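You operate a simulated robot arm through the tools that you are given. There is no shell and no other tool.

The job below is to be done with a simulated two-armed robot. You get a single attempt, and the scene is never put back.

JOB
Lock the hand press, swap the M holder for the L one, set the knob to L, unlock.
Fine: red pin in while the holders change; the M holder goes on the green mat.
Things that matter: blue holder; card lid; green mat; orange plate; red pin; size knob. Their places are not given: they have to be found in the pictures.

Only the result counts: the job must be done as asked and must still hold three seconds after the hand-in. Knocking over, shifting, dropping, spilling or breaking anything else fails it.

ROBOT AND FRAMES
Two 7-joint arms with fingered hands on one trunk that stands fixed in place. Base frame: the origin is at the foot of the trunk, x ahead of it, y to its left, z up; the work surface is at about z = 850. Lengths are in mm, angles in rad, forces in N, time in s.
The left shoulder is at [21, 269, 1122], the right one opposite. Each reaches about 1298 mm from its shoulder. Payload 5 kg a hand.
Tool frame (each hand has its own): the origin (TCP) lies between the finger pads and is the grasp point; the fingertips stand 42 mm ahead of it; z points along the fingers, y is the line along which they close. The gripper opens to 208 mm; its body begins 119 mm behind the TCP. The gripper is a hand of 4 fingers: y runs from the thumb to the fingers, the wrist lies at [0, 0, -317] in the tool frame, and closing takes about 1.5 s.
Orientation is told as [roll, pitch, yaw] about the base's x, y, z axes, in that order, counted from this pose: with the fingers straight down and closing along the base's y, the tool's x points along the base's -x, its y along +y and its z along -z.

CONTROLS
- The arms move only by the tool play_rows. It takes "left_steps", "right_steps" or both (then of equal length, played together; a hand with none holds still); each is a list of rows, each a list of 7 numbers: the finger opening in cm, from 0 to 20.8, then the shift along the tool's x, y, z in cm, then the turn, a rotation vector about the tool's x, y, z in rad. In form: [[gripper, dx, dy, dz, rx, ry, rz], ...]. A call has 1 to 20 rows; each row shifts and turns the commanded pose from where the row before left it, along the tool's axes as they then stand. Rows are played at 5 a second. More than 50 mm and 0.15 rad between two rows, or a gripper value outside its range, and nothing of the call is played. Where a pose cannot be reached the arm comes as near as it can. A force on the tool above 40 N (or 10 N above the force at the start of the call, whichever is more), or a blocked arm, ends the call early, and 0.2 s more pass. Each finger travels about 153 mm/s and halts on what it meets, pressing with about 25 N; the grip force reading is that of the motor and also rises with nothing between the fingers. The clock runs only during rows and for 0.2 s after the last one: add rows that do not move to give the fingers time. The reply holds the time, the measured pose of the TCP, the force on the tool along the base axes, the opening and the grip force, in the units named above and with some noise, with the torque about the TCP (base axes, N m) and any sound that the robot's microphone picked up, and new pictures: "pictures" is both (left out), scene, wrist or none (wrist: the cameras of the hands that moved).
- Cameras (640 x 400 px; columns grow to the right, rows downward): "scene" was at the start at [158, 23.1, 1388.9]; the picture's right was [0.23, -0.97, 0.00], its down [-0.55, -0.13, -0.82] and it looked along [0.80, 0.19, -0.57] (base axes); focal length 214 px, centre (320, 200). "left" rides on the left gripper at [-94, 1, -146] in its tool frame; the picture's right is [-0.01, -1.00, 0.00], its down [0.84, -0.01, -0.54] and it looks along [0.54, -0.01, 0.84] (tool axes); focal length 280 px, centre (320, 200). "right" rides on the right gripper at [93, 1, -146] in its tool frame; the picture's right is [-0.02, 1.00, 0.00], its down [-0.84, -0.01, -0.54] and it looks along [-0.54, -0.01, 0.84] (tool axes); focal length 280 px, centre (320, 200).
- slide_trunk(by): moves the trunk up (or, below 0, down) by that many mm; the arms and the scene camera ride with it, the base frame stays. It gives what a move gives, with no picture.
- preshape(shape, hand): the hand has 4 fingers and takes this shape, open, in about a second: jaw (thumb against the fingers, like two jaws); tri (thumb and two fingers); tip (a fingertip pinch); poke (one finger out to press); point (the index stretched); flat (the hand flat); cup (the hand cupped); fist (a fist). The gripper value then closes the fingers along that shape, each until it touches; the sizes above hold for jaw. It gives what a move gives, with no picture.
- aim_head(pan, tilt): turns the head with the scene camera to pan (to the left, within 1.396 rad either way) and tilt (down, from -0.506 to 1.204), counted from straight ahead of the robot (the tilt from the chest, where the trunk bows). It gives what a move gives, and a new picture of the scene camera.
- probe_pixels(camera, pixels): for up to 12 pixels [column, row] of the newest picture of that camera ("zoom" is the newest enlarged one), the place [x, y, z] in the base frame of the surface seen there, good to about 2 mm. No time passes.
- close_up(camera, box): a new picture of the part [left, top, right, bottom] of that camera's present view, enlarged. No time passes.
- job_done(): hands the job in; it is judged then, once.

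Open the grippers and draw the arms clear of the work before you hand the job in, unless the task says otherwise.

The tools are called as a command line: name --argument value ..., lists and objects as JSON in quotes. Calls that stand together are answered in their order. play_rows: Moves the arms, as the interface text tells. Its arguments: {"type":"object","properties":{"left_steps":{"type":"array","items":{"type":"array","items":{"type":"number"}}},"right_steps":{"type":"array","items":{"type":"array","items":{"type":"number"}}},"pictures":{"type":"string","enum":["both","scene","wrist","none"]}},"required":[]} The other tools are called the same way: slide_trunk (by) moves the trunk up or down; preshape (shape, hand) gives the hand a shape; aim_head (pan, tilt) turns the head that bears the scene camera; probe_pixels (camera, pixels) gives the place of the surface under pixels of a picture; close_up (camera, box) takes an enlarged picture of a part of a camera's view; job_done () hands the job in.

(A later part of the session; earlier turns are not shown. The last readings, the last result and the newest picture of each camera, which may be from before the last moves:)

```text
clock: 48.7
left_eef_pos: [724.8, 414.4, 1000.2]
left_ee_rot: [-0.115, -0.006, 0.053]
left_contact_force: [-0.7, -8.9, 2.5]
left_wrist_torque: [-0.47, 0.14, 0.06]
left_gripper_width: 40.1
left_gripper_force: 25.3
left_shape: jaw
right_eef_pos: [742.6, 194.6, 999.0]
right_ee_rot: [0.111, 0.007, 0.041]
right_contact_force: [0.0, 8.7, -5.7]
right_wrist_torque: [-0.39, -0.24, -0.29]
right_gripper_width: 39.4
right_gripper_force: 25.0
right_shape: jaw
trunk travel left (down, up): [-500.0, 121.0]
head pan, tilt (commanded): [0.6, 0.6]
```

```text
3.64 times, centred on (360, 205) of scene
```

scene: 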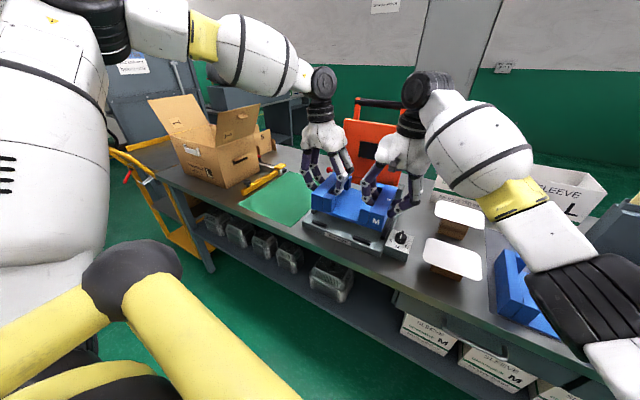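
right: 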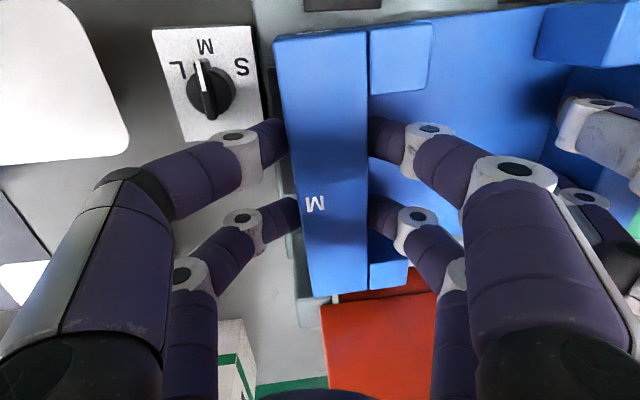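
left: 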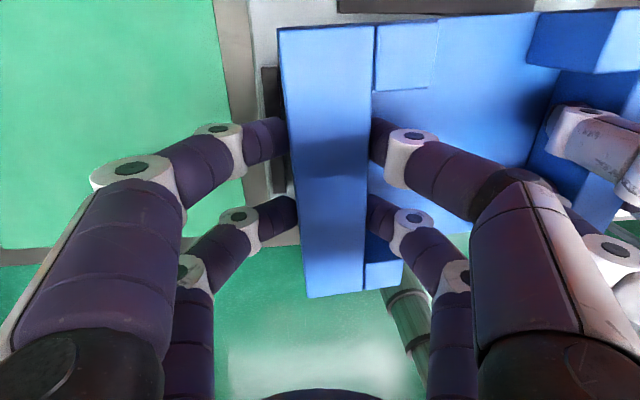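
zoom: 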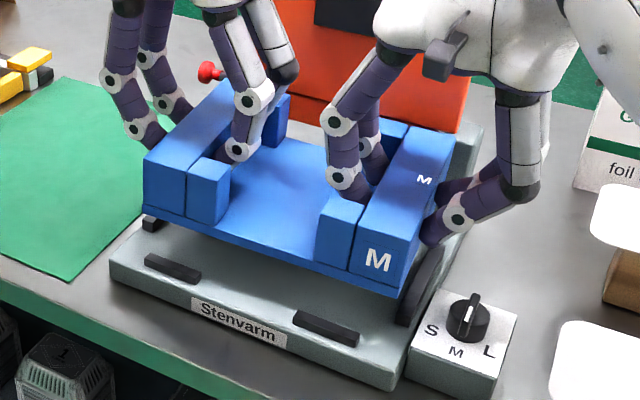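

The holder is now yawed about 0.13 and its left side is 5 mm higher than its right. I turn it back to 0.06 and relieve the stretch before lowering it onto the press again.

play_rows --right_steps '[[2, 0.28, 0.39, 0.043, 0, 0, 0.023], [2, 0.28, 0.39, 0.043, 0, 0, 0.023], [2, 0.27, 0.39, 0.043, 0, 0, 0.023], [2, 0, 0, 0, 0, 0, 0], [2, 0, 0, 0, 0, 0, 0]]' --left_steps '[[2, -0.2, -0.02, 0.187, 0, 0, 0.023], [2, -0.2, -0.02, 0.187, 0, 0, 0.023], [2, -0.2, -0.02, 0.187, 0, 0, 0.023], [2, 0, 0, 0, 0, 0, 0], [2, 0, 0, 0, 0, 0, 0]]' --pictures "both"

probe_pixels --camera "right" --pixels '[[282, 45], [355, 40], [305, 285], [352, 280], [345, 150], [300, 150]]'

probe_pixels --camera "left" --pixels '[[286, 35], [365, 30], [306, 285], [355, 280], [345, 150], [300, 130]]'

```text
clock: 49.9
left_eef_pos: [730.0, 412.8, 994.4]
left_ee_rot: [-0.116, -0.017, -0.014]
left_contact_force: [12.0, 1.9, 3.1]
left_wrist_torque: [0.02, -0.12, 1.28]
left_gripper_width: 39.1
left_gripper_force: 24.8
left_shape: jaw
right_eef_pos: [743.0, 195.5, 1000.0]
right_ee_rot: [0.112, 0.012, -0.04]
right_contact_force: [-12.4, -2.6, -8.5]
right_wrist_torque: [-1.19, 0.11, 1.43]
right_gripper_width: 40.3
right_gripper_force: 24.7
right_shape: jaw
trunk travel left (down, up): [-500.0, 121.0]
head pan, tilt (commanded): [0.6, 0.6]
```

scene: 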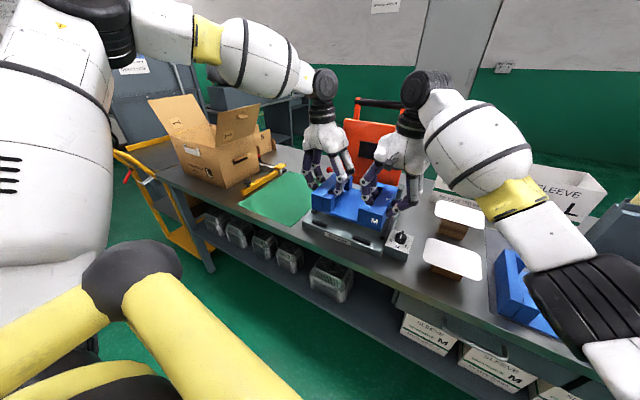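
right: 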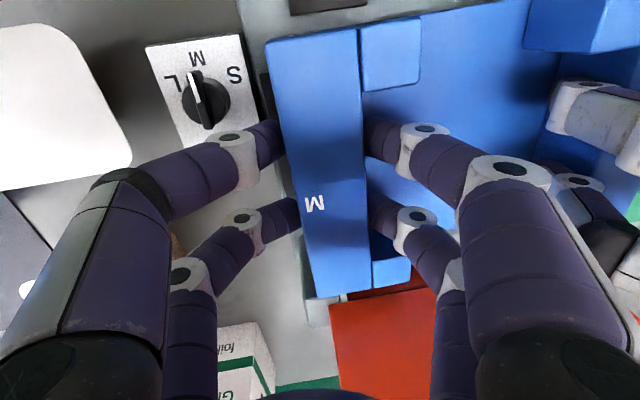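
left: 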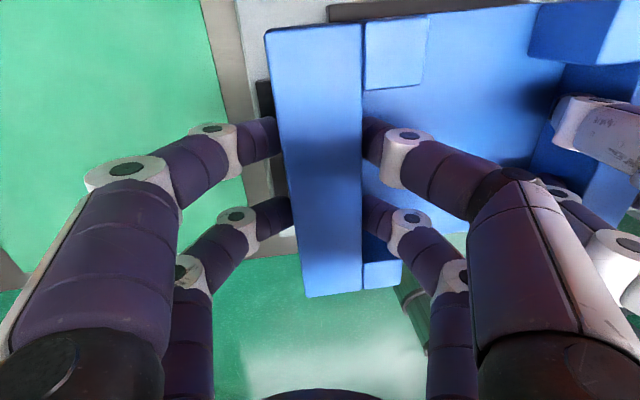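

```text
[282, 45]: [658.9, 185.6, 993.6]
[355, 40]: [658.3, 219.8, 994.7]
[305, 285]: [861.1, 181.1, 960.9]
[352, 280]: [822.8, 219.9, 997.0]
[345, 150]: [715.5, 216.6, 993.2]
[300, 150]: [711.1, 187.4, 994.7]
```

```text
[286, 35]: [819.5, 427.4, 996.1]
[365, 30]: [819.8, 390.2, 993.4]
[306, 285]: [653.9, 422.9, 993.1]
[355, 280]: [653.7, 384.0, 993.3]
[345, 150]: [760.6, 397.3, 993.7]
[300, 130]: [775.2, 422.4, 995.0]
```

The right arm is at its limit again (forces ±12 N in x), so it cannot follow. I relax the yaw by 0.04 and lower the holder 28 mm so that it hangs just above the press guides.

play_rows --right_steps '[[2, 0, 0, 0, 0, 0, -0.02], [2, 0, 0, 0, 0, 0, -0.02], [2, 0, -0.104, 0.923, 0, 0, 0], [2, 0, -0.104, 0.923, 0, 0, 0], [2, 0, -0.104, 0.923, 0, 0, 0], [2, 0, 0, 0, 0, 0, 0]]' --left_steps '[[2, 0, 0, 0, 0, 0, -0.02], [2, 0, 0, 0, 0, 0, -0.02], [2, 0, 0.108, 0.923, 0, 0, 0], [2, 0, 0.108, 0.923, 0, 0, 0], [2, 0, 0.108, 0.923, 0, 0, 0], [2, 0, 0, 0, 0, 0, 0]]' --pictures "both"

close_up --camera "scene" --box '[290, 150, 430, 260]'

```text
clock: 51.5
left_eef_pos: [730.9, 411.2, 968.2]
left_ee_rot: [-0.119, -0.011, 0.025]
left_contact_force: [6.2, -11.3, -0.5]
left_wrist_torque: [-0.1, -0.02, 0.42]
left_gripper_width: 39.3
left_gripper_force: 25.3
left_shape: jaw
right_eef_pos: [745.0, 194.1, 975.4]
right_ee_rot: [0.116, 0.004, -0.005]
right_contact_force: [-6.6, 10.5, -4.7]
right_wrist_torque: [-0.13, 0.07, 0.73]
right_gripper_width: 39.9
right_gripper_force: 25.0
right_shape: jaw
trunk travel left (down, up): [-500.0, 121.0]
head pan, tilt (commanded): [0.6, 0.6]
stopped in row 6 (right hand): the arm was blocked; the commanded pose is now the measured one
```

scene: 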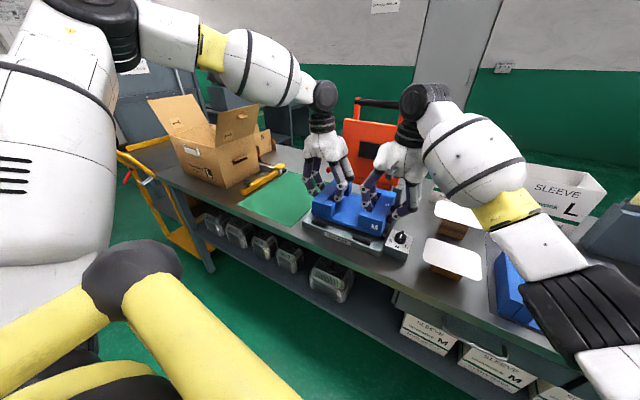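
right: 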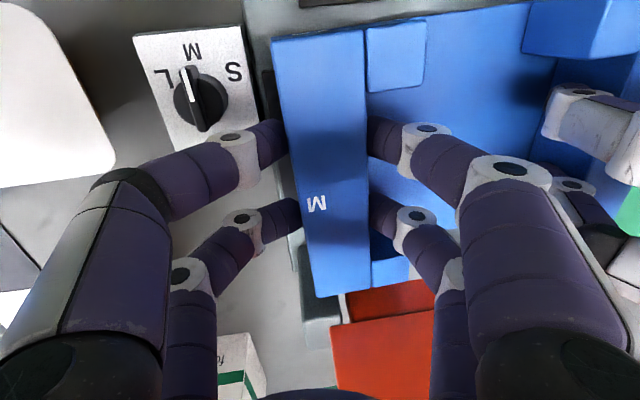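
left: 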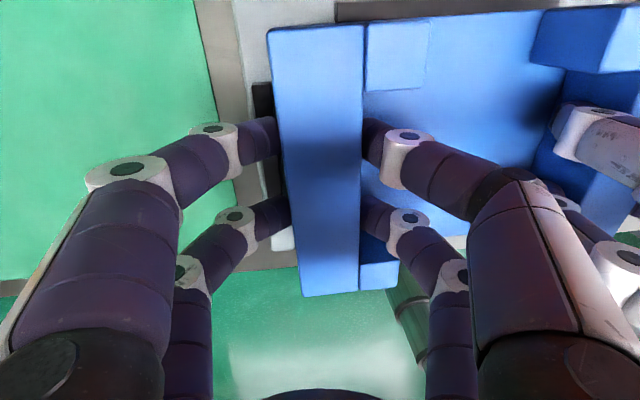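

```text
3.64 times, centred on (360, 205) of scene
```

zoom: 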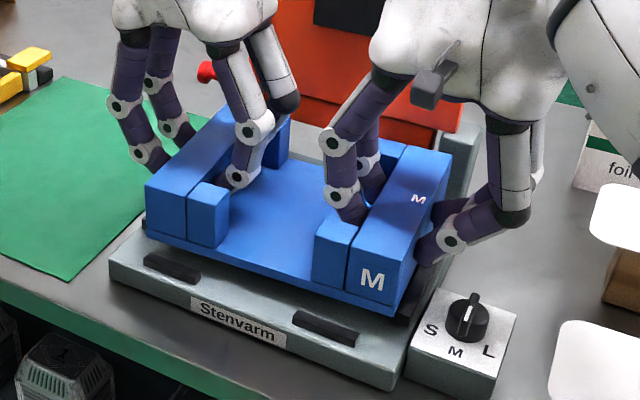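

The right arm reports blocked; the holder hangs just above the guides. I probe the wall tops and the guides to see how it sits.

probe_pixels --camera "right" --pixels '[[276, 45], [362, 35], [320, 290], [364, 285], [345, 150], [300, 150], [268, 85], [275, 110], [300, 235]]'

probe_pixels --camera "left" --pixels '[[272, 35], [360, 30], [306, 292], [355, 285], [345, 150], [300, 130], [262, 95], [265, 110]]'

probe_pixels --camera "zoom" --pixels '[[150, 265], [195, 280], [295, 320], [350, 340], [405, 300], [148, 222], [235, 320], [440, 310], [395, 312], [170, 240], [425, 180], [375, 255]]'

```text
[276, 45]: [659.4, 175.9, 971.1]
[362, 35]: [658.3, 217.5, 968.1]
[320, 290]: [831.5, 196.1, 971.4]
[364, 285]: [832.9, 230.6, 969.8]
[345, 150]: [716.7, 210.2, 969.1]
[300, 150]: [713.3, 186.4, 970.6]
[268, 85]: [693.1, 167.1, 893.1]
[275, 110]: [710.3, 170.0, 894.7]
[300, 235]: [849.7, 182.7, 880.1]
```

```text
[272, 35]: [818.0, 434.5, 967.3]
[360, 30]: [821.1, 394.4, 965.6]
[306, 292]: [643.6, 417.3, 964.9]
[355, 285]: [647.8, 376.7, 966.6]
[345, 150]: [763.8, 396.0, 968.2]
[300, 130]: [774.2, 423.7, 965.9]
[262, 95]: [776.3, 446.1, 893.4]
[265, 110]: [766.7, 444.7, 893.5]
```

```text
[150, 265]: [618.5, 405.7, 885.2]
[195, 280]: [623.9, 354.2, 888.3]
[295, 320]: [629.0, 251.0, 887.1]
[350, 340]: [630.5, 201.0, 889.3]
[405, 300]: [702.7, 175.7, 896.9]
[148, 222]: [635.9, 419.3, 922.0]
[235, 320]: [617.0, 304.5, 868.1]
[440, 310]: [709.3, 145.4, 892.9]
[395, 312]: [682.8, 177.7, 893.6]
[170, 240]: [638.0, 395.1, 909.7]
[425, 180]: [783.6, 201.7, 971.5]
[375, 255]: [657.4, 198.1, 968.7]
```

The holder floats 5–9 mm above the guides, yawed ~0.105 and 6 mm too far back. I give the right hand more yaw (its natural direction), then move it toward −x/+y while the left follows, to square the holder.

play_rows --right_steps '[[2, 0, 0, 0, 0, 0, -0.03], [2, 0, 0, 0, 0, 0, -0.03], [2, 0, 0, 0, 0, 0, -0.03], [2, 0.4, 0.2, 0, 0, 0, 0], [2, 0.4, 0.2, 0, 0, 0, 0], [2, 0.4, 0.2, 0, 0, 0, 0], [2, 0.3, 0.1, 0, 0, 0, 0], [2, 0, 0, 0, 0, 0, 0]]' --left_steps '[[2, 0, 0, 0, 0, 0, 0], [2, 0, 0, 0, 0, 0, 0], [2, 0, 0, 0, 0, 0, 0], [2, 0, 0, 0, 0, 0, 0], [2, 0, 0, 0, 0, 0, 0], [2, 0, 0, 0, 0, 0, 0], [2, 0, 0, 0, 0, 0, 0], [2, 0, 0, 0, 0, 0, 0]]' --pictures "wrist"

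```text
clock: 53.3
left_eef_pos: [730.3, 413.8, 967.7]
left_ee_rot: [-0.114, -0.009, 0.025]
left_contact_force: [-14.1, 11.7, -1.3]
left_wrist_torque: [0.79, 0.63, -1.3]
left_gripper_width: 39.1
left_gripper_force: 25.1
left_shape: jaw
right_eef_pos: [726.3, 202.8, 975.6]
right_ee_rot: [0.113, -0.005, 0.088]
right_contact_force: [14.6, -11.8, -3.2]
right_wrist_torque: [-1.1, -0.79, -1.73]
right_gripper_width: 39.4
right_gripper_force: 24.8
right_shape: jaw
trunk travel left (down, up): [-500.0, 121.0]
head pan, tilt (commanded): [0.6, 0.6]
```

right: 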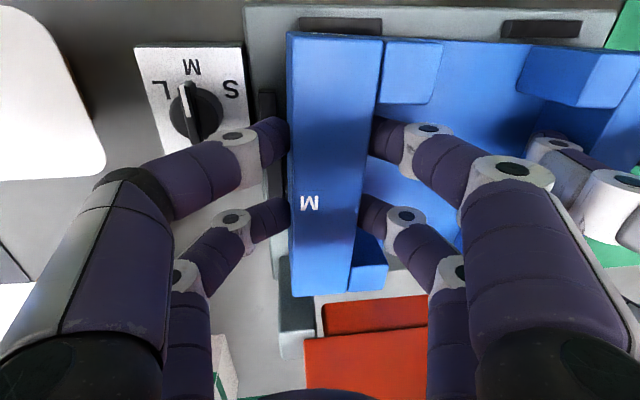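
left: 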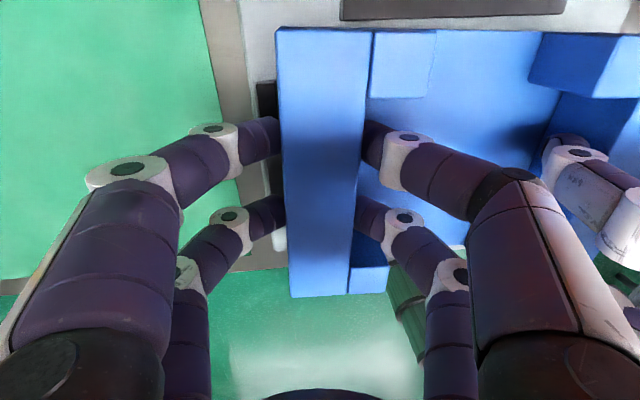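

The right hand now follows well with yaw 0.088. I probe the wall corners again.

probe_pixels --camera "right" --pixels '[[292, 45], [376, 45], [296, 290], [346, 285], [276, 120], [262, 110]]'

probe_pixels --camera "left" --pixels '[[281, 40], [367, 38], [294, 292], [344, 290], [345, 150], [300, 130]]'

```text
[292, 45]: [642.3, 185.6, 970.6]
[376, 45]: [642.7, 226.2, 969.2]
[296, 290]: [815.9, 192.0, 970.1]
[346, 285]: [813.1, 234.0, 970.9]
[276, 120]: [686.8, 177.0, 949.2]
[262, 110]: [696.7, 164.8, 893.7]
```

```text
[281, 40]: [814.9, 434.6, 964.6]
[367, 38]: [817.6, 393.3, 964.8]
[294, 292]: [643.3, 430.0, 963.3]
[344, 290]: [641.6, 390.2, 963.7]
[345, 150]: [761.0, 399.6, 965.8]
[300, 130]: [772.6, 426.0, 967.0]
```

The holder is at yaw ~0.03, centre x 3 mm short. I nudge the right hand +6 mm in x and −3 mm in y, then lower gently toward the press base.

play_rows --right_steps '[[2, -0.3, -0.15, 0, 0, 0, 0], [2, -0.3, -0.15, 0, 0, 0, 0], [2, 0, 0, 0, 0, 0, 0], [2, 0, -0.08, 0.7, 0, 0, 0], [2, 0, -0.08, 0.7, 0, 0, 0], [2, 0, 0, 0, 0, 0, 0]]' --left_steps '[[2, 0, 0, 0, 0, 0, 0], [2, 0, 0, 0, 0, 0, 0], [2, 0, 0, 0, 0, 0, 0], [2, 0, 0.05, 0.4, 0, 0, 0], [2, 0, 0.05, 0.4, 0, 0, 0], [2, 0, 0, 0, 0, 0, 0]]' --pictures "both"

close_up --camera "scene" --box '[290, 150, 430, 260]'

```text
clock: 54.7
left_eef_pos: [730.9, 413.7, 959.7]
left_ee_rot: [-0.113, -0.008, 0.026]
left_contact_force: [-1.6, 2.8, -4.6]
left_wrist_torque: [0.78, 0.29, 0.01]
left_gripper_width: 38.9
left_gripper_force: 25.3
left_shape: jaw
right_eef_pos: [734.2, 202.7, 962.0]
right_ee_rot: [0.115, -0.005, 0.09]
right_contact_force: [1.4, -3.4, -0.3]
right_wrist_torque: [-0.43, -0.26, -0.31]
right_gripper_width: 39.8
right_gripper_force: 24.8
right_shape: jaw
trunk travel left (down, up): [-500.0, 121.0]
head pan, tilt (commanded): [0.6, 0.6]
```

scene: 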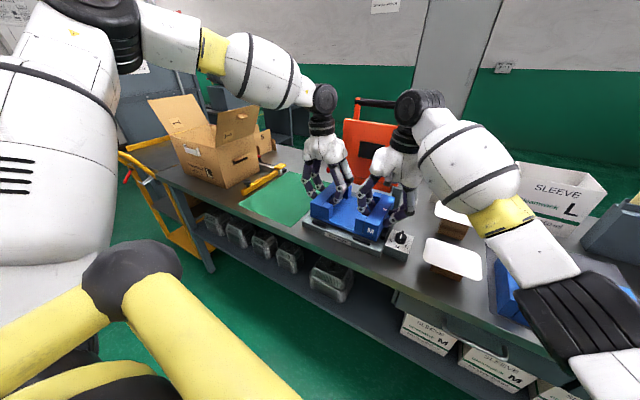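
right: 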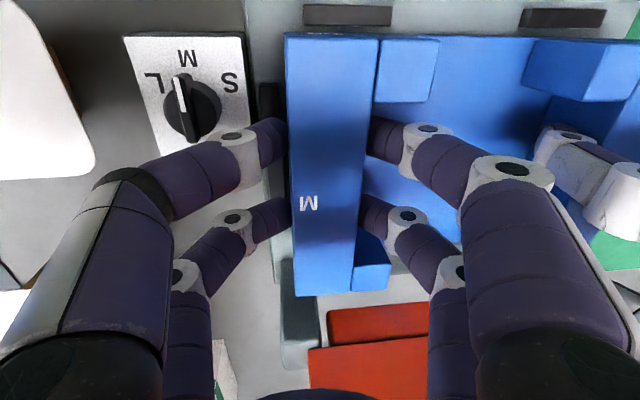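
left: 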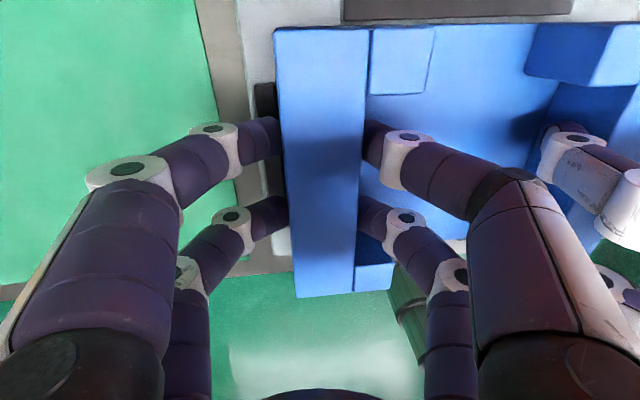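

```text
3.64 times, centred on (360, 205) of scene
```

zoom: 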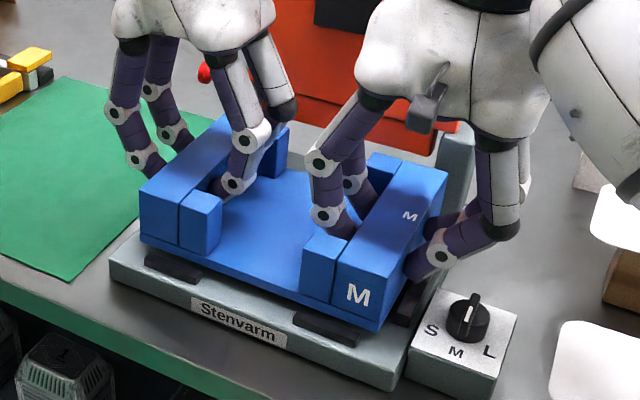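

Internal forces are now small and the holder looks square over the press. I lower it the last ~14 mm in small steps.

play_rows --right_steps '[[2, 0, -0.04, 0.35, 0, 0, 0], [2, 0, -0.04, 0.35, 0, 0, 0], [2, 0, -0.04, 0.35, 0, 0, 0], [2, 0, -0.04, 0.35, 0, 0, 0], [2, 0, 0, 0, 0, 0, 0]]' --left_steps '[[2, 0, 0.04, 0.35, 0, 0, 0], [2, 0, 0.04, 0.35, 0, 0, 0], [2, 0, 0.04, 0.35, 0, 0, 0], [2, 0, 0.04, 0.35, 0, 0, 0], [2, 0, 0, 0, 0, 0, 0]]' --pictures "both"

close_up --camera "scene" --box '[290, 150, 430, 260]'

```text
clock: 55.9
left_eef_pos: [729.8, 413.8, 946.8]
left_ee_rot: [-0.116, -0.012, 0.026]
left_contact_force: [-1.7, 7.2, 7.3]
left_wrist_torque: [0.84, 0.51, -0.15]
left_gripper_width: 38.8
left_gripper_force: 25.1
left_shape: jaw
right_eef_pos: [734.5, 199.9, 950.4]
right_ee_rot: [0.115, -0.01, 0.088]
right_contact_force: [8.3, -4.1, 17.2]
right_wrist_torque: [-0.58, -0.29, -0.55]
right_gripper_width: 39.9
right_gripper_force: 25.1
right_shape: jaw
trunk travel left (down, up): [-500.0, 121.0]
head pan, tilt (commanded): [0.6, 0.6]
```

scene: 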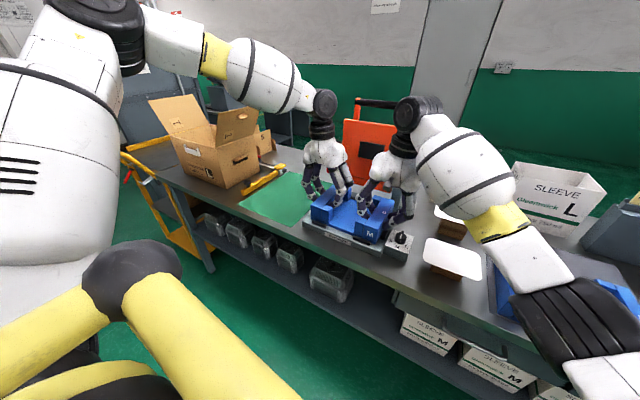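
right: 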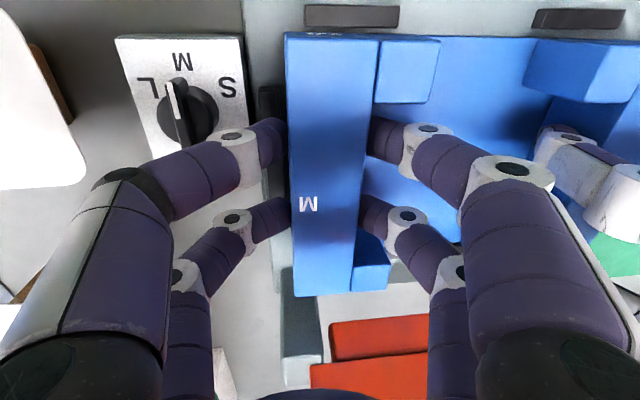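
left: 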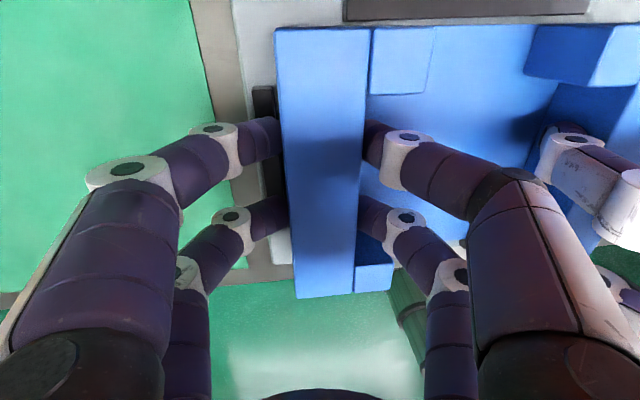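

```text
3.64 times, centred on (360, 205) of scene
```

zoom: 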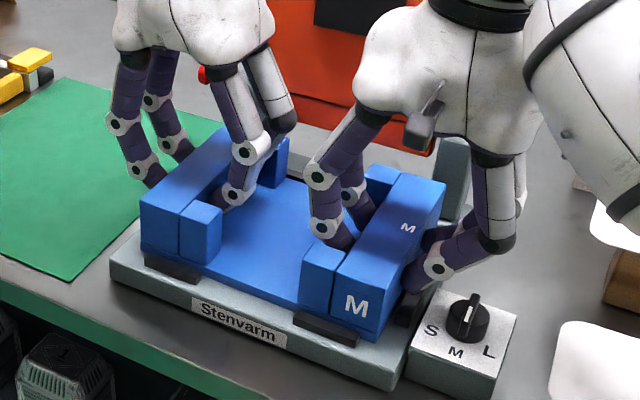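

Upward forces of 7 and 17 N show contact. I probe the wall tops to see whether it is seated (top z≈944.5).

probe_pixels --camera "right" --pixels '[[290, 45], [374, 45], [298, 290], [346, 285], [345, 150], [268, 100]]'

probe_pixels --camera "left" --pixels '[[279, 40], [367, 38], [298, 292], [350, 290], [345, 150], [300, 130]]'

```text
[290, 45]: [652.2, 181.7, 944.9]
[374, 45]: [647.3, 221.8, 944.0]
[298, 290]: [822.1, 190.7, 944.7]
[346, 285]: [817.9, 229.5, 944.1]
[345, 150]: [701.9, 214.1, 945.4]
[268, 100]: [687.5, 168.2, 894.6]
```

```text
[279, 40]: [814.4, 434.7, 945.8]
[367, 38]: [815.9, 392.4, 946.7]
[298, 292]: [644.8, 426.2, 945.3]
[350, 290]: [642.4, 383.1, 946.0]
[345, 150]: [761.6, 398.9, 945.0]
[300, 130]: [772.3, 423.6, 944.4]
```

The holder is seated again (tops at 944–946). I open both hands, lift them clear, and move the right hand away to the right.

play_rows --right_steps '[[3, 0, 0, 0, 0, 0, 0], [5, 0, 0, 0, 0, 0, 0], [7, 0, 0, 0, 0, 0, 0], [7, 0, 0, 0, 0, 0, 0], [7, 0, 0.23, -1.98, 0, 0, 0], [7, 0, 0.46, -3.97, 0, 0, 0], [7, 0, 0.46, -3.97, 0, 0, 0], [7, 0, -2.0, -3.0, 0, 0, 0], [7, 0, -4.0, -2.0, 0, 0, 0], [7, 0, -4.0, -2.0, 0, 0, 0], [7, 0, -4.5, 0, 0, 0, 0], [7, 0, -4.5, 0, 0, 0, 0], [7, 0, -4.5, 0, 0, 0, 0], [7, 0, -4.5, 0, 0, 0, 0], [7, 0, 0, 0, 0, 0, 0]]' --left_steps '[[3, 0, 0, 0, 0, 0, 0], [5, 0, 0, 0, 0, 0, 0], [7, 0, 0, 0, 0, 0, 0], [7, 0, 0, 0, 0, 0, 0], [7, 0, -0.23, -1.98, 0, 0, 0], [7, 0, -0.46, -3.97, 0, 0, 0], [7, 0, -0.46, -3.97, 0, 0, 0], [7, 0, 0, 0, 0, 0, 0], [7, 0, 0, 0, 0, 0, 0], [7, 0, 0, 0, 0, 0, 0], [7, 0, 0, 0, 0, 0, 0], [7, 0, 0, 0, 0, 0, 0], [7, 0, 0, 0, 0, 0, 0], [7, 0, 0, 0, 0, 0, 0], [7, 0, 0, 0, 0, 0, 0]]' --pictures "both"

```text
clock: 59.1
left_eef_pos: [728.1, 414.0, 1044.2]
left_ee_rot: [-0.117, -0.01, 0.025]
left_contact_force: [0.5, 1.9, -0.4]
left_wrist_torque: [-0.1, -0.03, -0.01]
left_gripper_width: 69.6
left_gripper_force: 0.0
left_shape: jaw
right_eef_pos: [757.6, -81.3, 1085.0]
right_ee_rot: [0.115, -0.005, 0.091]
right_contact_force: [-0.5, 1.2, -0.5]
right_wrist_torque: [-0.08, 0.03, -0.04]
right_gripper_width: 69.9
right_gripper_force: 0.0
right_shape: jaw
trunk travel left (down, up): [-500.0, 121.0]
head pan, tilt (commanded): [0.6, 0.6]
```

scene: 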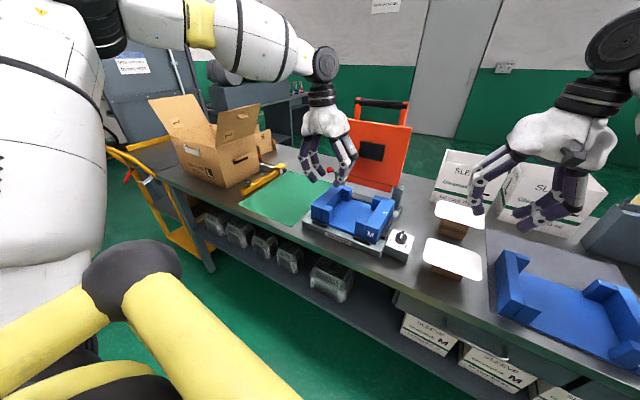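
right: 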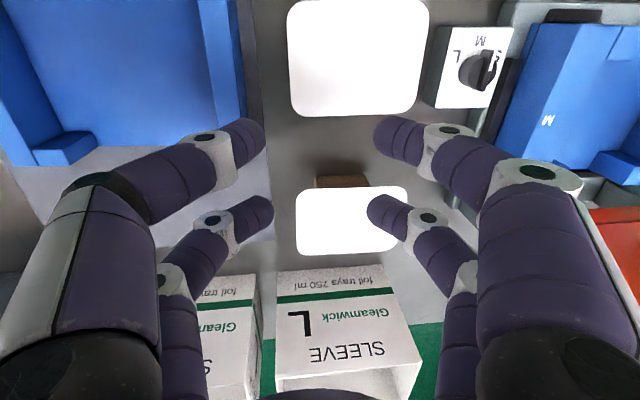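
left: 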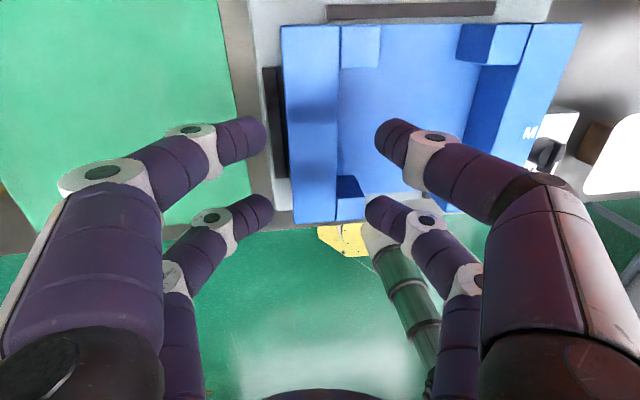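

The right hand is clear. I move the left hand over the holder's right wall (about [721,207]) with zero tilt and yaw 0.06.

play_rows --left_steps '[[7, 0, 0, 0, -0.117, 0, 0], [7, 0, 0, 0, 0, 0, -0.035], [7, 0.394, -4.13, 0, 0, 0, 0], [7, 0.394, -4.13, 0, 0, 0, 0], [7, 0.394, -4.13, 0, 0, 0, 0], [7, 0.394, -4.13, 0, 0, 0, 0], [7, 0.394, -4.13, 0, 0, 0, 0], [7, 0, 0, 0, 0, 0, 0]]' --pictures "both"

```text
clock: 60.9
left_eef_pos: [717.6, 233.0, 1045.3]
left_ee_rot: [-0.001, -0.014, 0.061]
left_contact_force: [0.4, -0.9, 0.7]
left_wrist_torque: [0.06, -0.03, -0.05]
left_gripper_width: 70.3
left_gripper_force: 0.1
left_shape: jaw
left hand out of reach, approached as far as the arm can: row 7
right_eef_pos: [756.1, -84.3, 1086.6]
right_ee_rot: [0.115, -0.006, 0.089]
right_contact_force: [-0.7, 0.2, 0.8]
right_wrist_torque: [0.05, -0.02, -0.01]
right_gripper_width: 70.2
right_gripper_force: 0.0
right_shape: jaw
trunk travel left (down, up): [-500.0, 121.0]
head pan, tilt (commanded): [0.6, 0.6]
```

scene: 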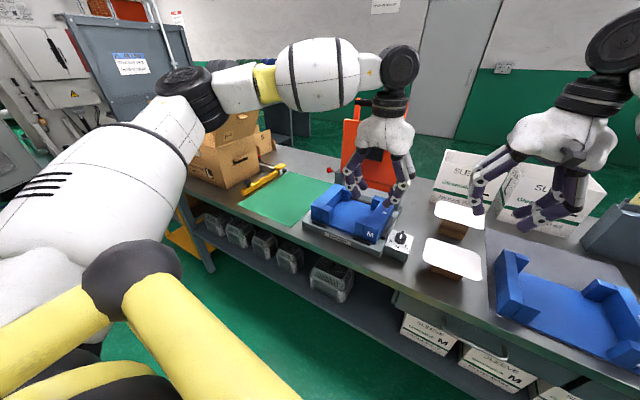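
left: 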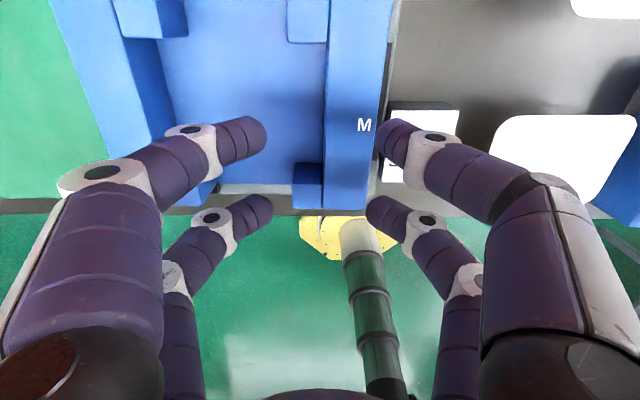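

The left arm stops at y≈233 with zero tilt. Tilting the hand so that the wrist leans to +y gives more reach, so I roll it by −0.15 and move the remaining 23 mm.

play_rows --left_steps '[[7, 0, 0, 0, 0.075, 0, 0], [7, 0, 0, 0, 0.075, 0, 0], [7, -0.08, -1.165, 0.175, 0, 0, 0], [7, -0.08, -1.165, 0.175, 0, 0, 0], [7, 0, 0, 0, 0, 0, 0]]' --pictures "both"

```text
clock: 62.1
left_eef_pos: [723.2, 208.9, 1044.3]
left_ee_rot: [-0.151, -0.009, 0.06]
left_contact_force: [-0.1, -0.5, -0.8]
left_wrist_torque: [0.01, 0.0, 0.0]
left_gripper_width: 70.2
left_gripper_force: 0.1
left_shape: jaw
right_eef_pos: [756.3, -82.9, 1085.7]
right_ee_rot: [0.115, -0.006, 0.088]
right_contact_force: [-0.2, 0.4, -0.1]
right_wrist_torque: [0.0, -0.03, 0.01]
right_gripper_width: 70.3
right_gripper_force: 0.1
right_shape: jaw
trunk travel left (down, up): [-500.0, 121.0]
head pan, tilt (commanded): [0.6, 0.6]
```

scene: 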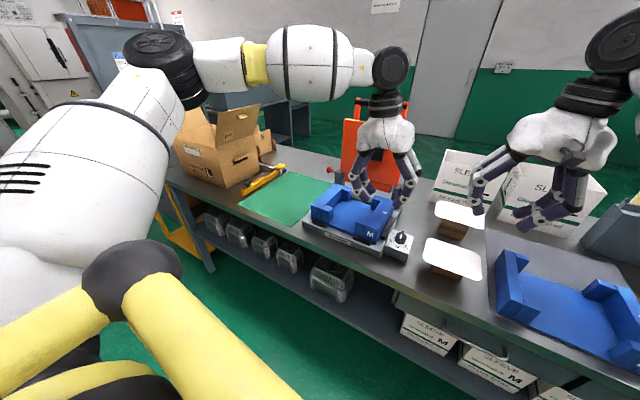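
left: 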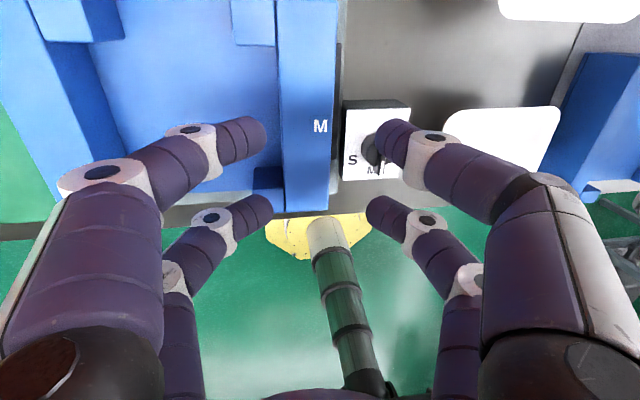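

The left hand is at [723,209,1044]. I descend 60 mm vertically and check the fingers against the wall and the knob box.

play_rows --left_steps '[[7, 0, 0.447, 2.967, 0, 0, 0], [7, 0, 0.447, 2.967, 0, 0, 0], [7, 0, 0, 0, 0, 0, 0]]' --pictures "wrist"

probe_pixels --camera "left" --pixels '[[255, 140], [385, 140], [262, 210], [376, 210], [300, 100], [340, 100]]'

```text
clock: 62.9
left_eef_pos: [722.6, 207.9, 983.4]
left_ee_rot: [-0.15, -0.011, 0.06]
left_contact_force: [0.1, -0.1, 0.0]
left_wrist_torque: [0.01, -0.04, 0.02]
left_gripper_width: 69.9
left_gripper_force: 0.0
left_shape: jaw
right_eef_pos: [757.0, -82.8, 1085.9]
right_ee_rot: [0.116, -0.005, 0.088]
right_contact_force: [-1.1, -0.3, 0.4]
right_wrist_torque: [0.02, -0.02, 0.02]
right_gripper_width: 70.0
right_gripper_force: 0.1
right_shape: jaw
trunk travel left (down, up): [-500.0, 121.0]
head pan, tilt (commanded): [0.6, 0.6]
```

left: 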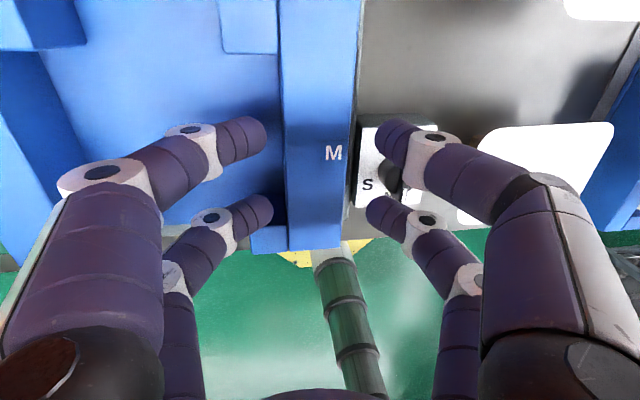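

```text
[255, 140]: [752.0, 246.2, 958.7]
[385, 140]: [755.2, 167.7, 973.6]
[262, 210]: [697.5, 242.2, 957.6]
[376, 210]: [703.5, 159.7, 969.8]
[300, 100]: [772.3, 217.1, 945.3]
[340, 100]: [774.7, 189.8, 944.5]
```

Fingers straddle the right wall (185–226) at y≈160–168 and 242–246. I descend 39 mm more and close on the wall.

play_rows --left_steps '[[7, 0, 0.29, 1.93, 0, 0, 0], [7, 0, 0.29, 1.93, 0, 0, 0], [7, 0, 0, 0, 0, 0, 0], [5, 0, 0, 0, 0, 0, 0], [4, 0, 0, 0, 0, 0, 0], [3, 0, 0, 0, 0, 0, 0], [2, 0, 0, 0, 0, 0, 0], [2, 0, 0, 0, 0, 0, 0], [2, 0, 0, 0, 0, 0, 0]]' --pictures "both"

```text
clock: 64.9
left_eef_pos: [723.0, 207.6, 945.4]
left_ee_rot: [-0.149, -0.01, 0.06]
left_contact_force: [0.2, 0.6, 0.0]
left_wrist_torque: [0.24, -0.06, -0.04]
left_gripper_width: 40.2
left_gripper_force: 24.7
left_shape: jaw
right_eef_pos: [757.0, -84.3, 1084.7]
right_ee_rot: [0.115, -0.005, 0.089]
right_contact_force: [0.4, 0.5, -0.4]
right_wrist_torque: [0.0, 0.02, -0.02]
right_gripper_width: 70.3
right_gripper_force: 0.1
right_shape: jaw
trunk travel left (down, up): [-500.0, 121.0]
head pan, tilt (commanded): [0.6, 0.6]
```

scene: 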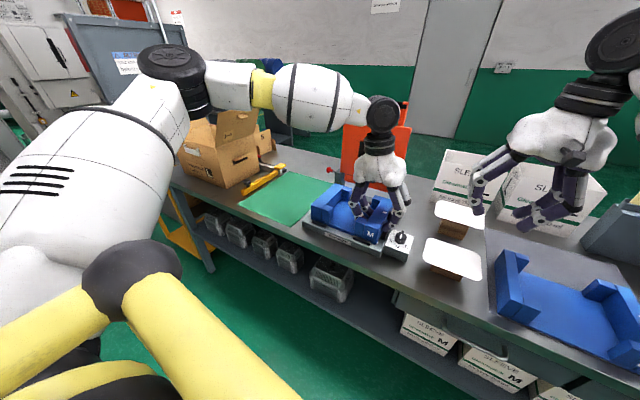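
left: 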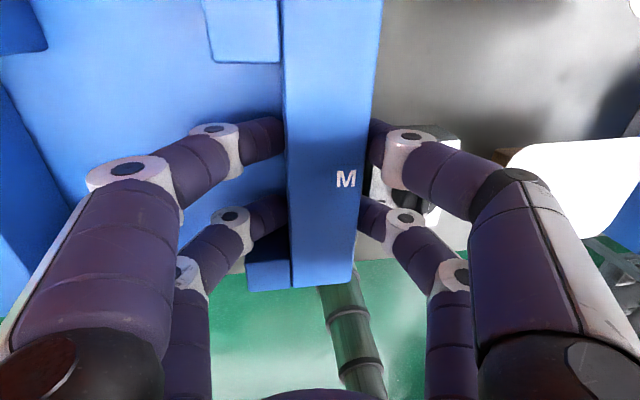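

Gripped at 25 N on the right wall. I lift 12 mm with the left hand alone and check for droop.

play_rows --left_steps '[[2, 0, -0.089, -0.593, 0, 0, 0], [2, 0, -0.089, -0.593, 0, 0, 0], [2, 0, 0, 0, 0, 0, 0], [2, 0, 0, 0, 0, 0, 0]]' --pictures "both"

close_up --camera "scene" --box '[290, 150, 430, 260]'

```text
clock: 65.9
left_eef_pos: [723.1, 208.2, 957.1]
left_ee_rot: [-0.15, -0.009, 0.061]
left_contact_force: [-0.2, 0.9, -5.3]
left_wrist_torque: [-0.44, 0.04, 0.03]
left_gripper_width: 40.7
left_gripper_force: 24.7
left_shape: jaw
right_eef_pos: [758.9, -84.1, 1085.5]
right_ee_rot: [0.116, -0.006, 0.089]
right_contact_force: [-0.3, -0.3, -0.3]
right_wrist_torque: [0.02, -0.02, -0.01]
right_gripper_width: 70.1
right_gripper_force: 0.0
right_shape: jaw
trunk travel left (down, up): [-500.0, 121.0]
head pan, tilt (commanded): [0.6, 0.6]
```

scene: 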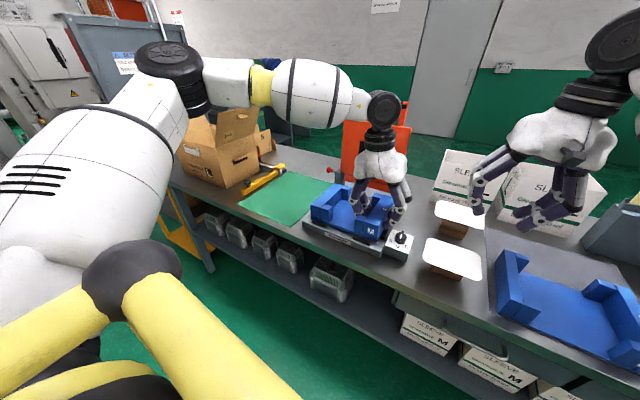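
left: 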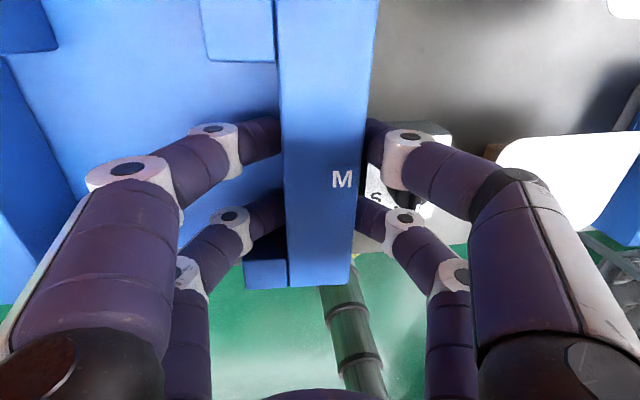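

```text
3.64 times, centred on (360, 205) of scene
```

zoom: 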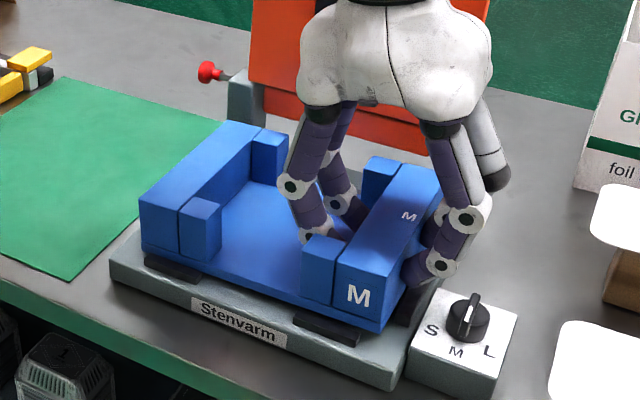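

The full weight (−5.3 N, torque −0.44 N m) is on the left hand. I probe both wall tops for the droop.

probe_pixels --camera "zoom" --pixels '[[170, 190], [235, 145], [375, 255], [425, 180], [175, 225], [365, 295], [205, 72], [235, 78]]'

```text
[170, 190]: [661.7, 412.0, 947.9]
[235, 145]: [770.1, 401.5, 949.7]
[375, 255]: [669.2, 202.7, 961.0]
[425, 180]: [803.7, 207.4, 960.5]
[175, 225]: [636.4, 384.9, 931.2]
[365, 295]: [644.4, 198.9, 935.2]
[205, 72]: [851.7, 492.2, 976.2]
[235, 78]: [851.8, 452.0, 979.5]
```

The left side droops by about 0.06 rad, acceptable. I lift 60 mm more, then carry it half of the way toward the mat.

play_rows --left_steps '[[2, 0, -0.298, -1.978, 0, 0, 0], [2, 0, -0.298, -1.978, 0, 0, 0], [2, 0, -0.298, -1.978, 0, 0, 0], [2, 0, 0, 0, 0, 0, 0], [2, -0.0637, 1.325, -0.2, 0, 0, 0], [2, -0.1275, 2.65, -0.399, 0, 0, 0], [2, -0.1275, 2.65, -0.399, 0, 0, 0], [2, -0.1275, 2.65, -0.399, 0, 0, 0], [2, -0.1275, 2.65, -0.399, 0, 0, 0], [2, -0.1275, 2.65, -0.399, 0, 0, 0], [2, 0, 0, 0, 0, 0, 0]]' --pictures "both"

```text
clock: 68.3
left_eef_pos: [721.2, 354.0, 1017.3]
left_ee_rot: [-0.151, -0.01, 0.061]
left_contact_force: [0.1, 0.1, -5.1]
left_wrist_torque: [-0.44, 0.07, -0.01]
left_gripper_width: 40.2
left_gripper_force: 25.5
left_shape: jaw
right_eef_pos: [756.8, -83.9, 1084.0]
right_ee_rot: [0.115, -0.004, 0.088]
right_contact_force: [-0.3, 0.1, 0.8]
right_wrist_torque: [0.06, 0.0, 0.01]
right_gripper_width: 70.3
right_gripper_force: 0.1
right_shape: jaw
trunk travel left (down, up): [-500.0, 121.0]
head pan, tilt (commanded): [0.6, 0.6]
```

scene: 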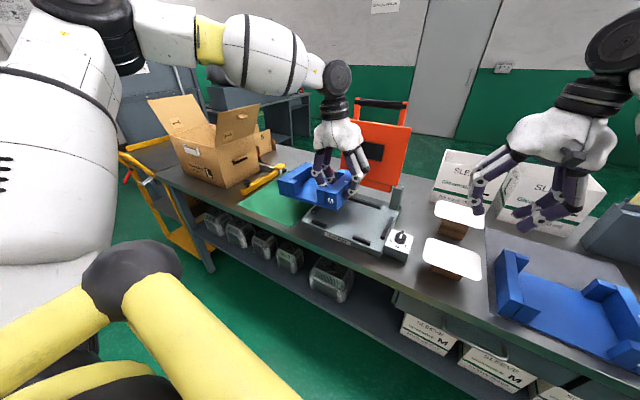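
left: 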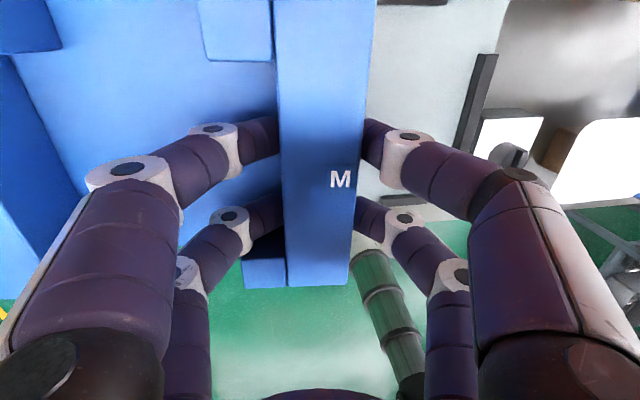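

The holder is carried steadily and the empty press is visible. I continue to the place above the mat and level the holder by rolling +0.06.

play_rows --left_steps '[[2, -0.1275, 2.65, -0.399, 0, 0, 0], [2, -0.1275, 2.65, -0.399, 0, 0, 0], [2, -0.1275, 2.65, -0.399, 0, 0, 0], [2, -0.1275, 2.65, -0.399, 0, 0, 0], [2, -0.1275, 2.65, -0.399, 0, 0, 0], [2, -0.1275, 2.65, -0.399, 0, 0, 0], [2, -0.0637, 1.325, -0.2, 0, 0, 0], [2, 0, 0, 0, -0.03, 0, 0], [2, 0, 0, 0, -0.03, 0, 0], [2, 0, 0, 0, 0, 0, 0]]' --pictures "both"

close_up --camera "scene" --box '[200, 130, 360, 250]'

```text
clock: 70.5
left_eef_pos: [718.6, 529.9, 1017.2]
left_ee_rot: [-0.09, -0.01, 0.061]
left_contact_force: [-0.6, 0.0, -5.1]
left_wrist_torque: [-0.49, 0.04, -0.02]
left_gripper_width: 40.4
left_gripper_force: 25.2
left_shape: jaw
right_eef_pos: [756.5, -82.8, 1084.9]
right_ee_rot: [0.117, -0.006, 0.089]
right_contact_force: [-0.6, 0.7, 0.8]
right_wrist_torque: [0.03, 0.0, -0.02]
right_gripper_width: 70.1
right_gripper_force: 0.0
right_shape: jaw
trunk travel left (down, up): [-500.0, 121.0]
head pan, tilt (commanded): [0.6, 0.6]
```

scene: 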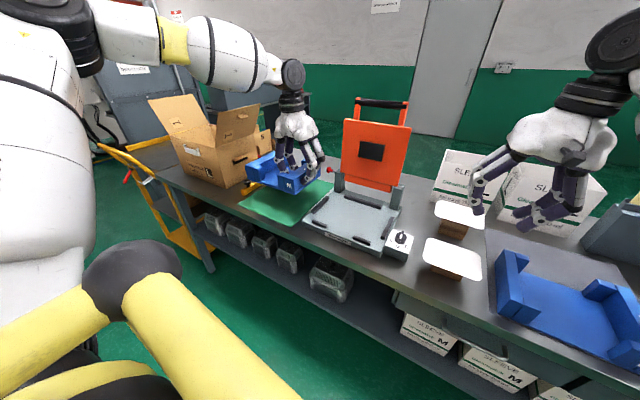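
left: 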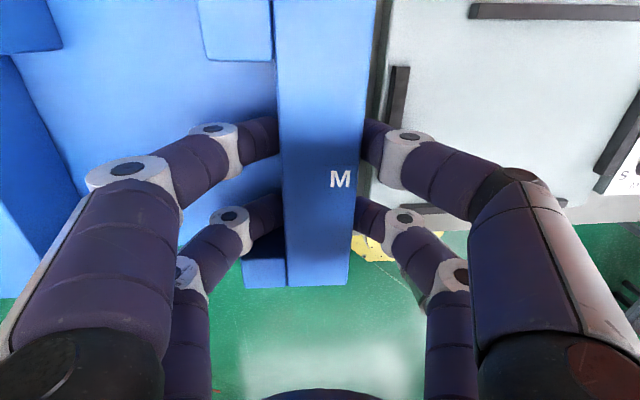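

```text
3.33 times, centred on (280, 190) of scene
```

zoom: 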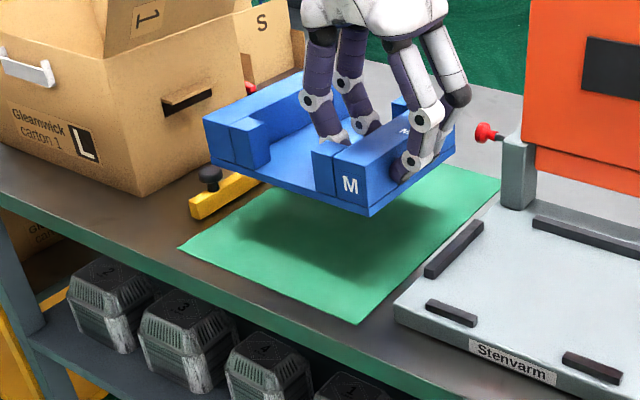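

The holder is over the mat. I probe its corners and the mat edges to set the exact landing position.

probe_pixels --camera "zoom" --pixels '[[215, 122], [240, 118], [290, 82], [320, 158], [372, 165], [450, 120], [222, 150], [365, 205], [345, 175], [252, 130]]'

probe_pixels --camera "zoom" --pixels '[[182, 247], [357, 322], [495, 180], [400, 275], [440, 235], [250, 278], [300, 296], [192, 212], [208, 178], [245, 180]]'

probe_pixels --camera "left" --pixels '[[280, 30], [370, 30], [290, 280], [345, 280], [10, 30], [20, 80], [5, 200], [20, 290]]'

```text
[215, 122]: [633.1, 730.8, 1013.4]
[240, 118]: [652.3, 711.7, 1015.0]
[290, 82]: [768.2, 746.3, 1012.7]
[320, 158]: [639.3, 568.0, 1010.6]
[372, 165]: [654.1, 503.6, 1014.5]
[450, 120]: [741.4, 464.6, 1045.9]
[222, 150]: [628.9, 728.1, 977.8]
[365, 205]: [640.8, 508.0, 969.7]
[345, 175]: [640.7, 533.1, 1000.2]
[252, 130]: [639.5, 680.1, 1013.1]
```

```text
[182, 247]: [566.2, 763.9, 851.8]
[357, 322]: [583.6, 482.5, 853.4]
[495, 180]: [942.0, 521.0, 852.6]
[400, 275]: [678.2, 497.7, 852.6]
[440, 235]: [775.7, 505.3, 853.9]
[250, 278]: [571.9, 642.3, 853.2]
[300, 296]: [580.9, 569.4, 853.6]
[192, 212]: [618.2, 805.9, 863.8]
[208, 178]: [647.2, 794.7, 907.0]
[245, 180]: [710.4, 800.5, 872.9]
```

```text
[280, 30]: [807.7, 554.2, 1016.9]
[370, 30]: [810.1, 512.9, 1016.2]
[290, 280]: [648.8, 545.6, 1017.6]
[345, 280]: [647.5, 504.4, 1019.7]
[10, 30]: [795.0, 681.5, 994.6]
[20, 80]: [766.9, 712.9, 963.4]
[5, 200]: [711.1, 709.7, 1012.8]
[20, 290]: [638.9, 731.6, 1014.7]
```

The holder is level (tops 1013–1017) and needs about 9 mm more in +y to be centred on the mat. I shift it and lower 80 mm.

play_rows --left_steps '[[2, 0, 0.45, -0.04, 0, 0, 0], [2, 0, 0.45, -0.04, 0, 0, 0], [2, 0, 0.18, 1.992, 0, 0, 0], [2, 0, 0.18, 1.992, 0, 0, 0], [2, 0, 0.18, 1.992, 0, 0, 0], [2, 0, 0.18, 1.992, 0, 0, 0], [2, 0, 0, 0, 0, 0, 0]]' --pictures "both"

close_up --camera "scene" --box '[200, 130, 360, 250]'

```text
clock: 72.1
left_eef_pos: [717.6, 539.3, 936.1]
left_ee_rot: [-0.088, -0.011, 0.062]
left_contact_force: [0.4, 0.1, -4.4]
left_wrist_torque: [-0.5, 0.02, 0.05]
left_gripper_width: 40.2
left_gripper_force: 25.5
left_shape: jaw
right_eef_pos: [757.8, -82.7, 1084.7]
right_ee_rot: [0.115, -0.007, 0.088]
right_contact_force: [0.1, 0.5, 0.4]
right_wrist_torque: [0.01, -0.03, -0.01]
right_gripper_width: 69.7
right_gripper_force: 0.0
right_shape: jaw
trunk travel left (down, up): [-500.0, 121.0]
head pan, tilt (commanded): [0.6, 0.6]
```

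scene: 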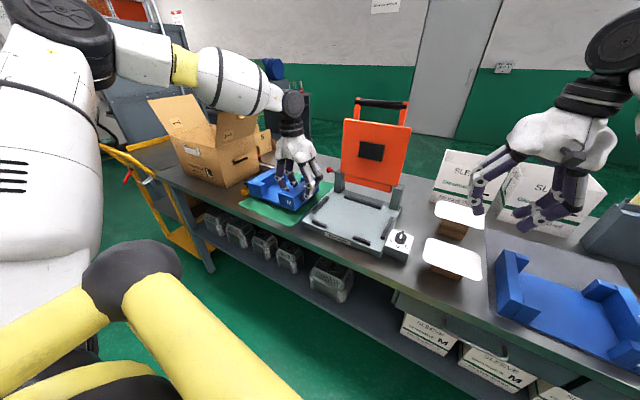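
left: 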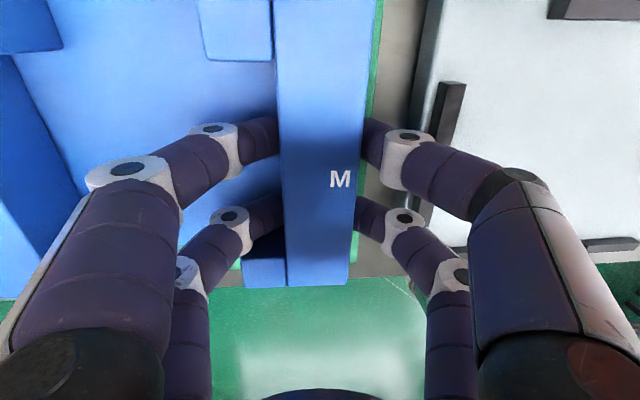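

```text
3.33 times, centred on (280, 190) of scene
```

zoom: 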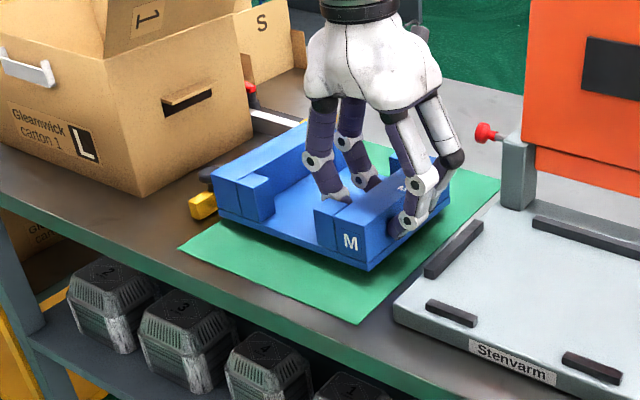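

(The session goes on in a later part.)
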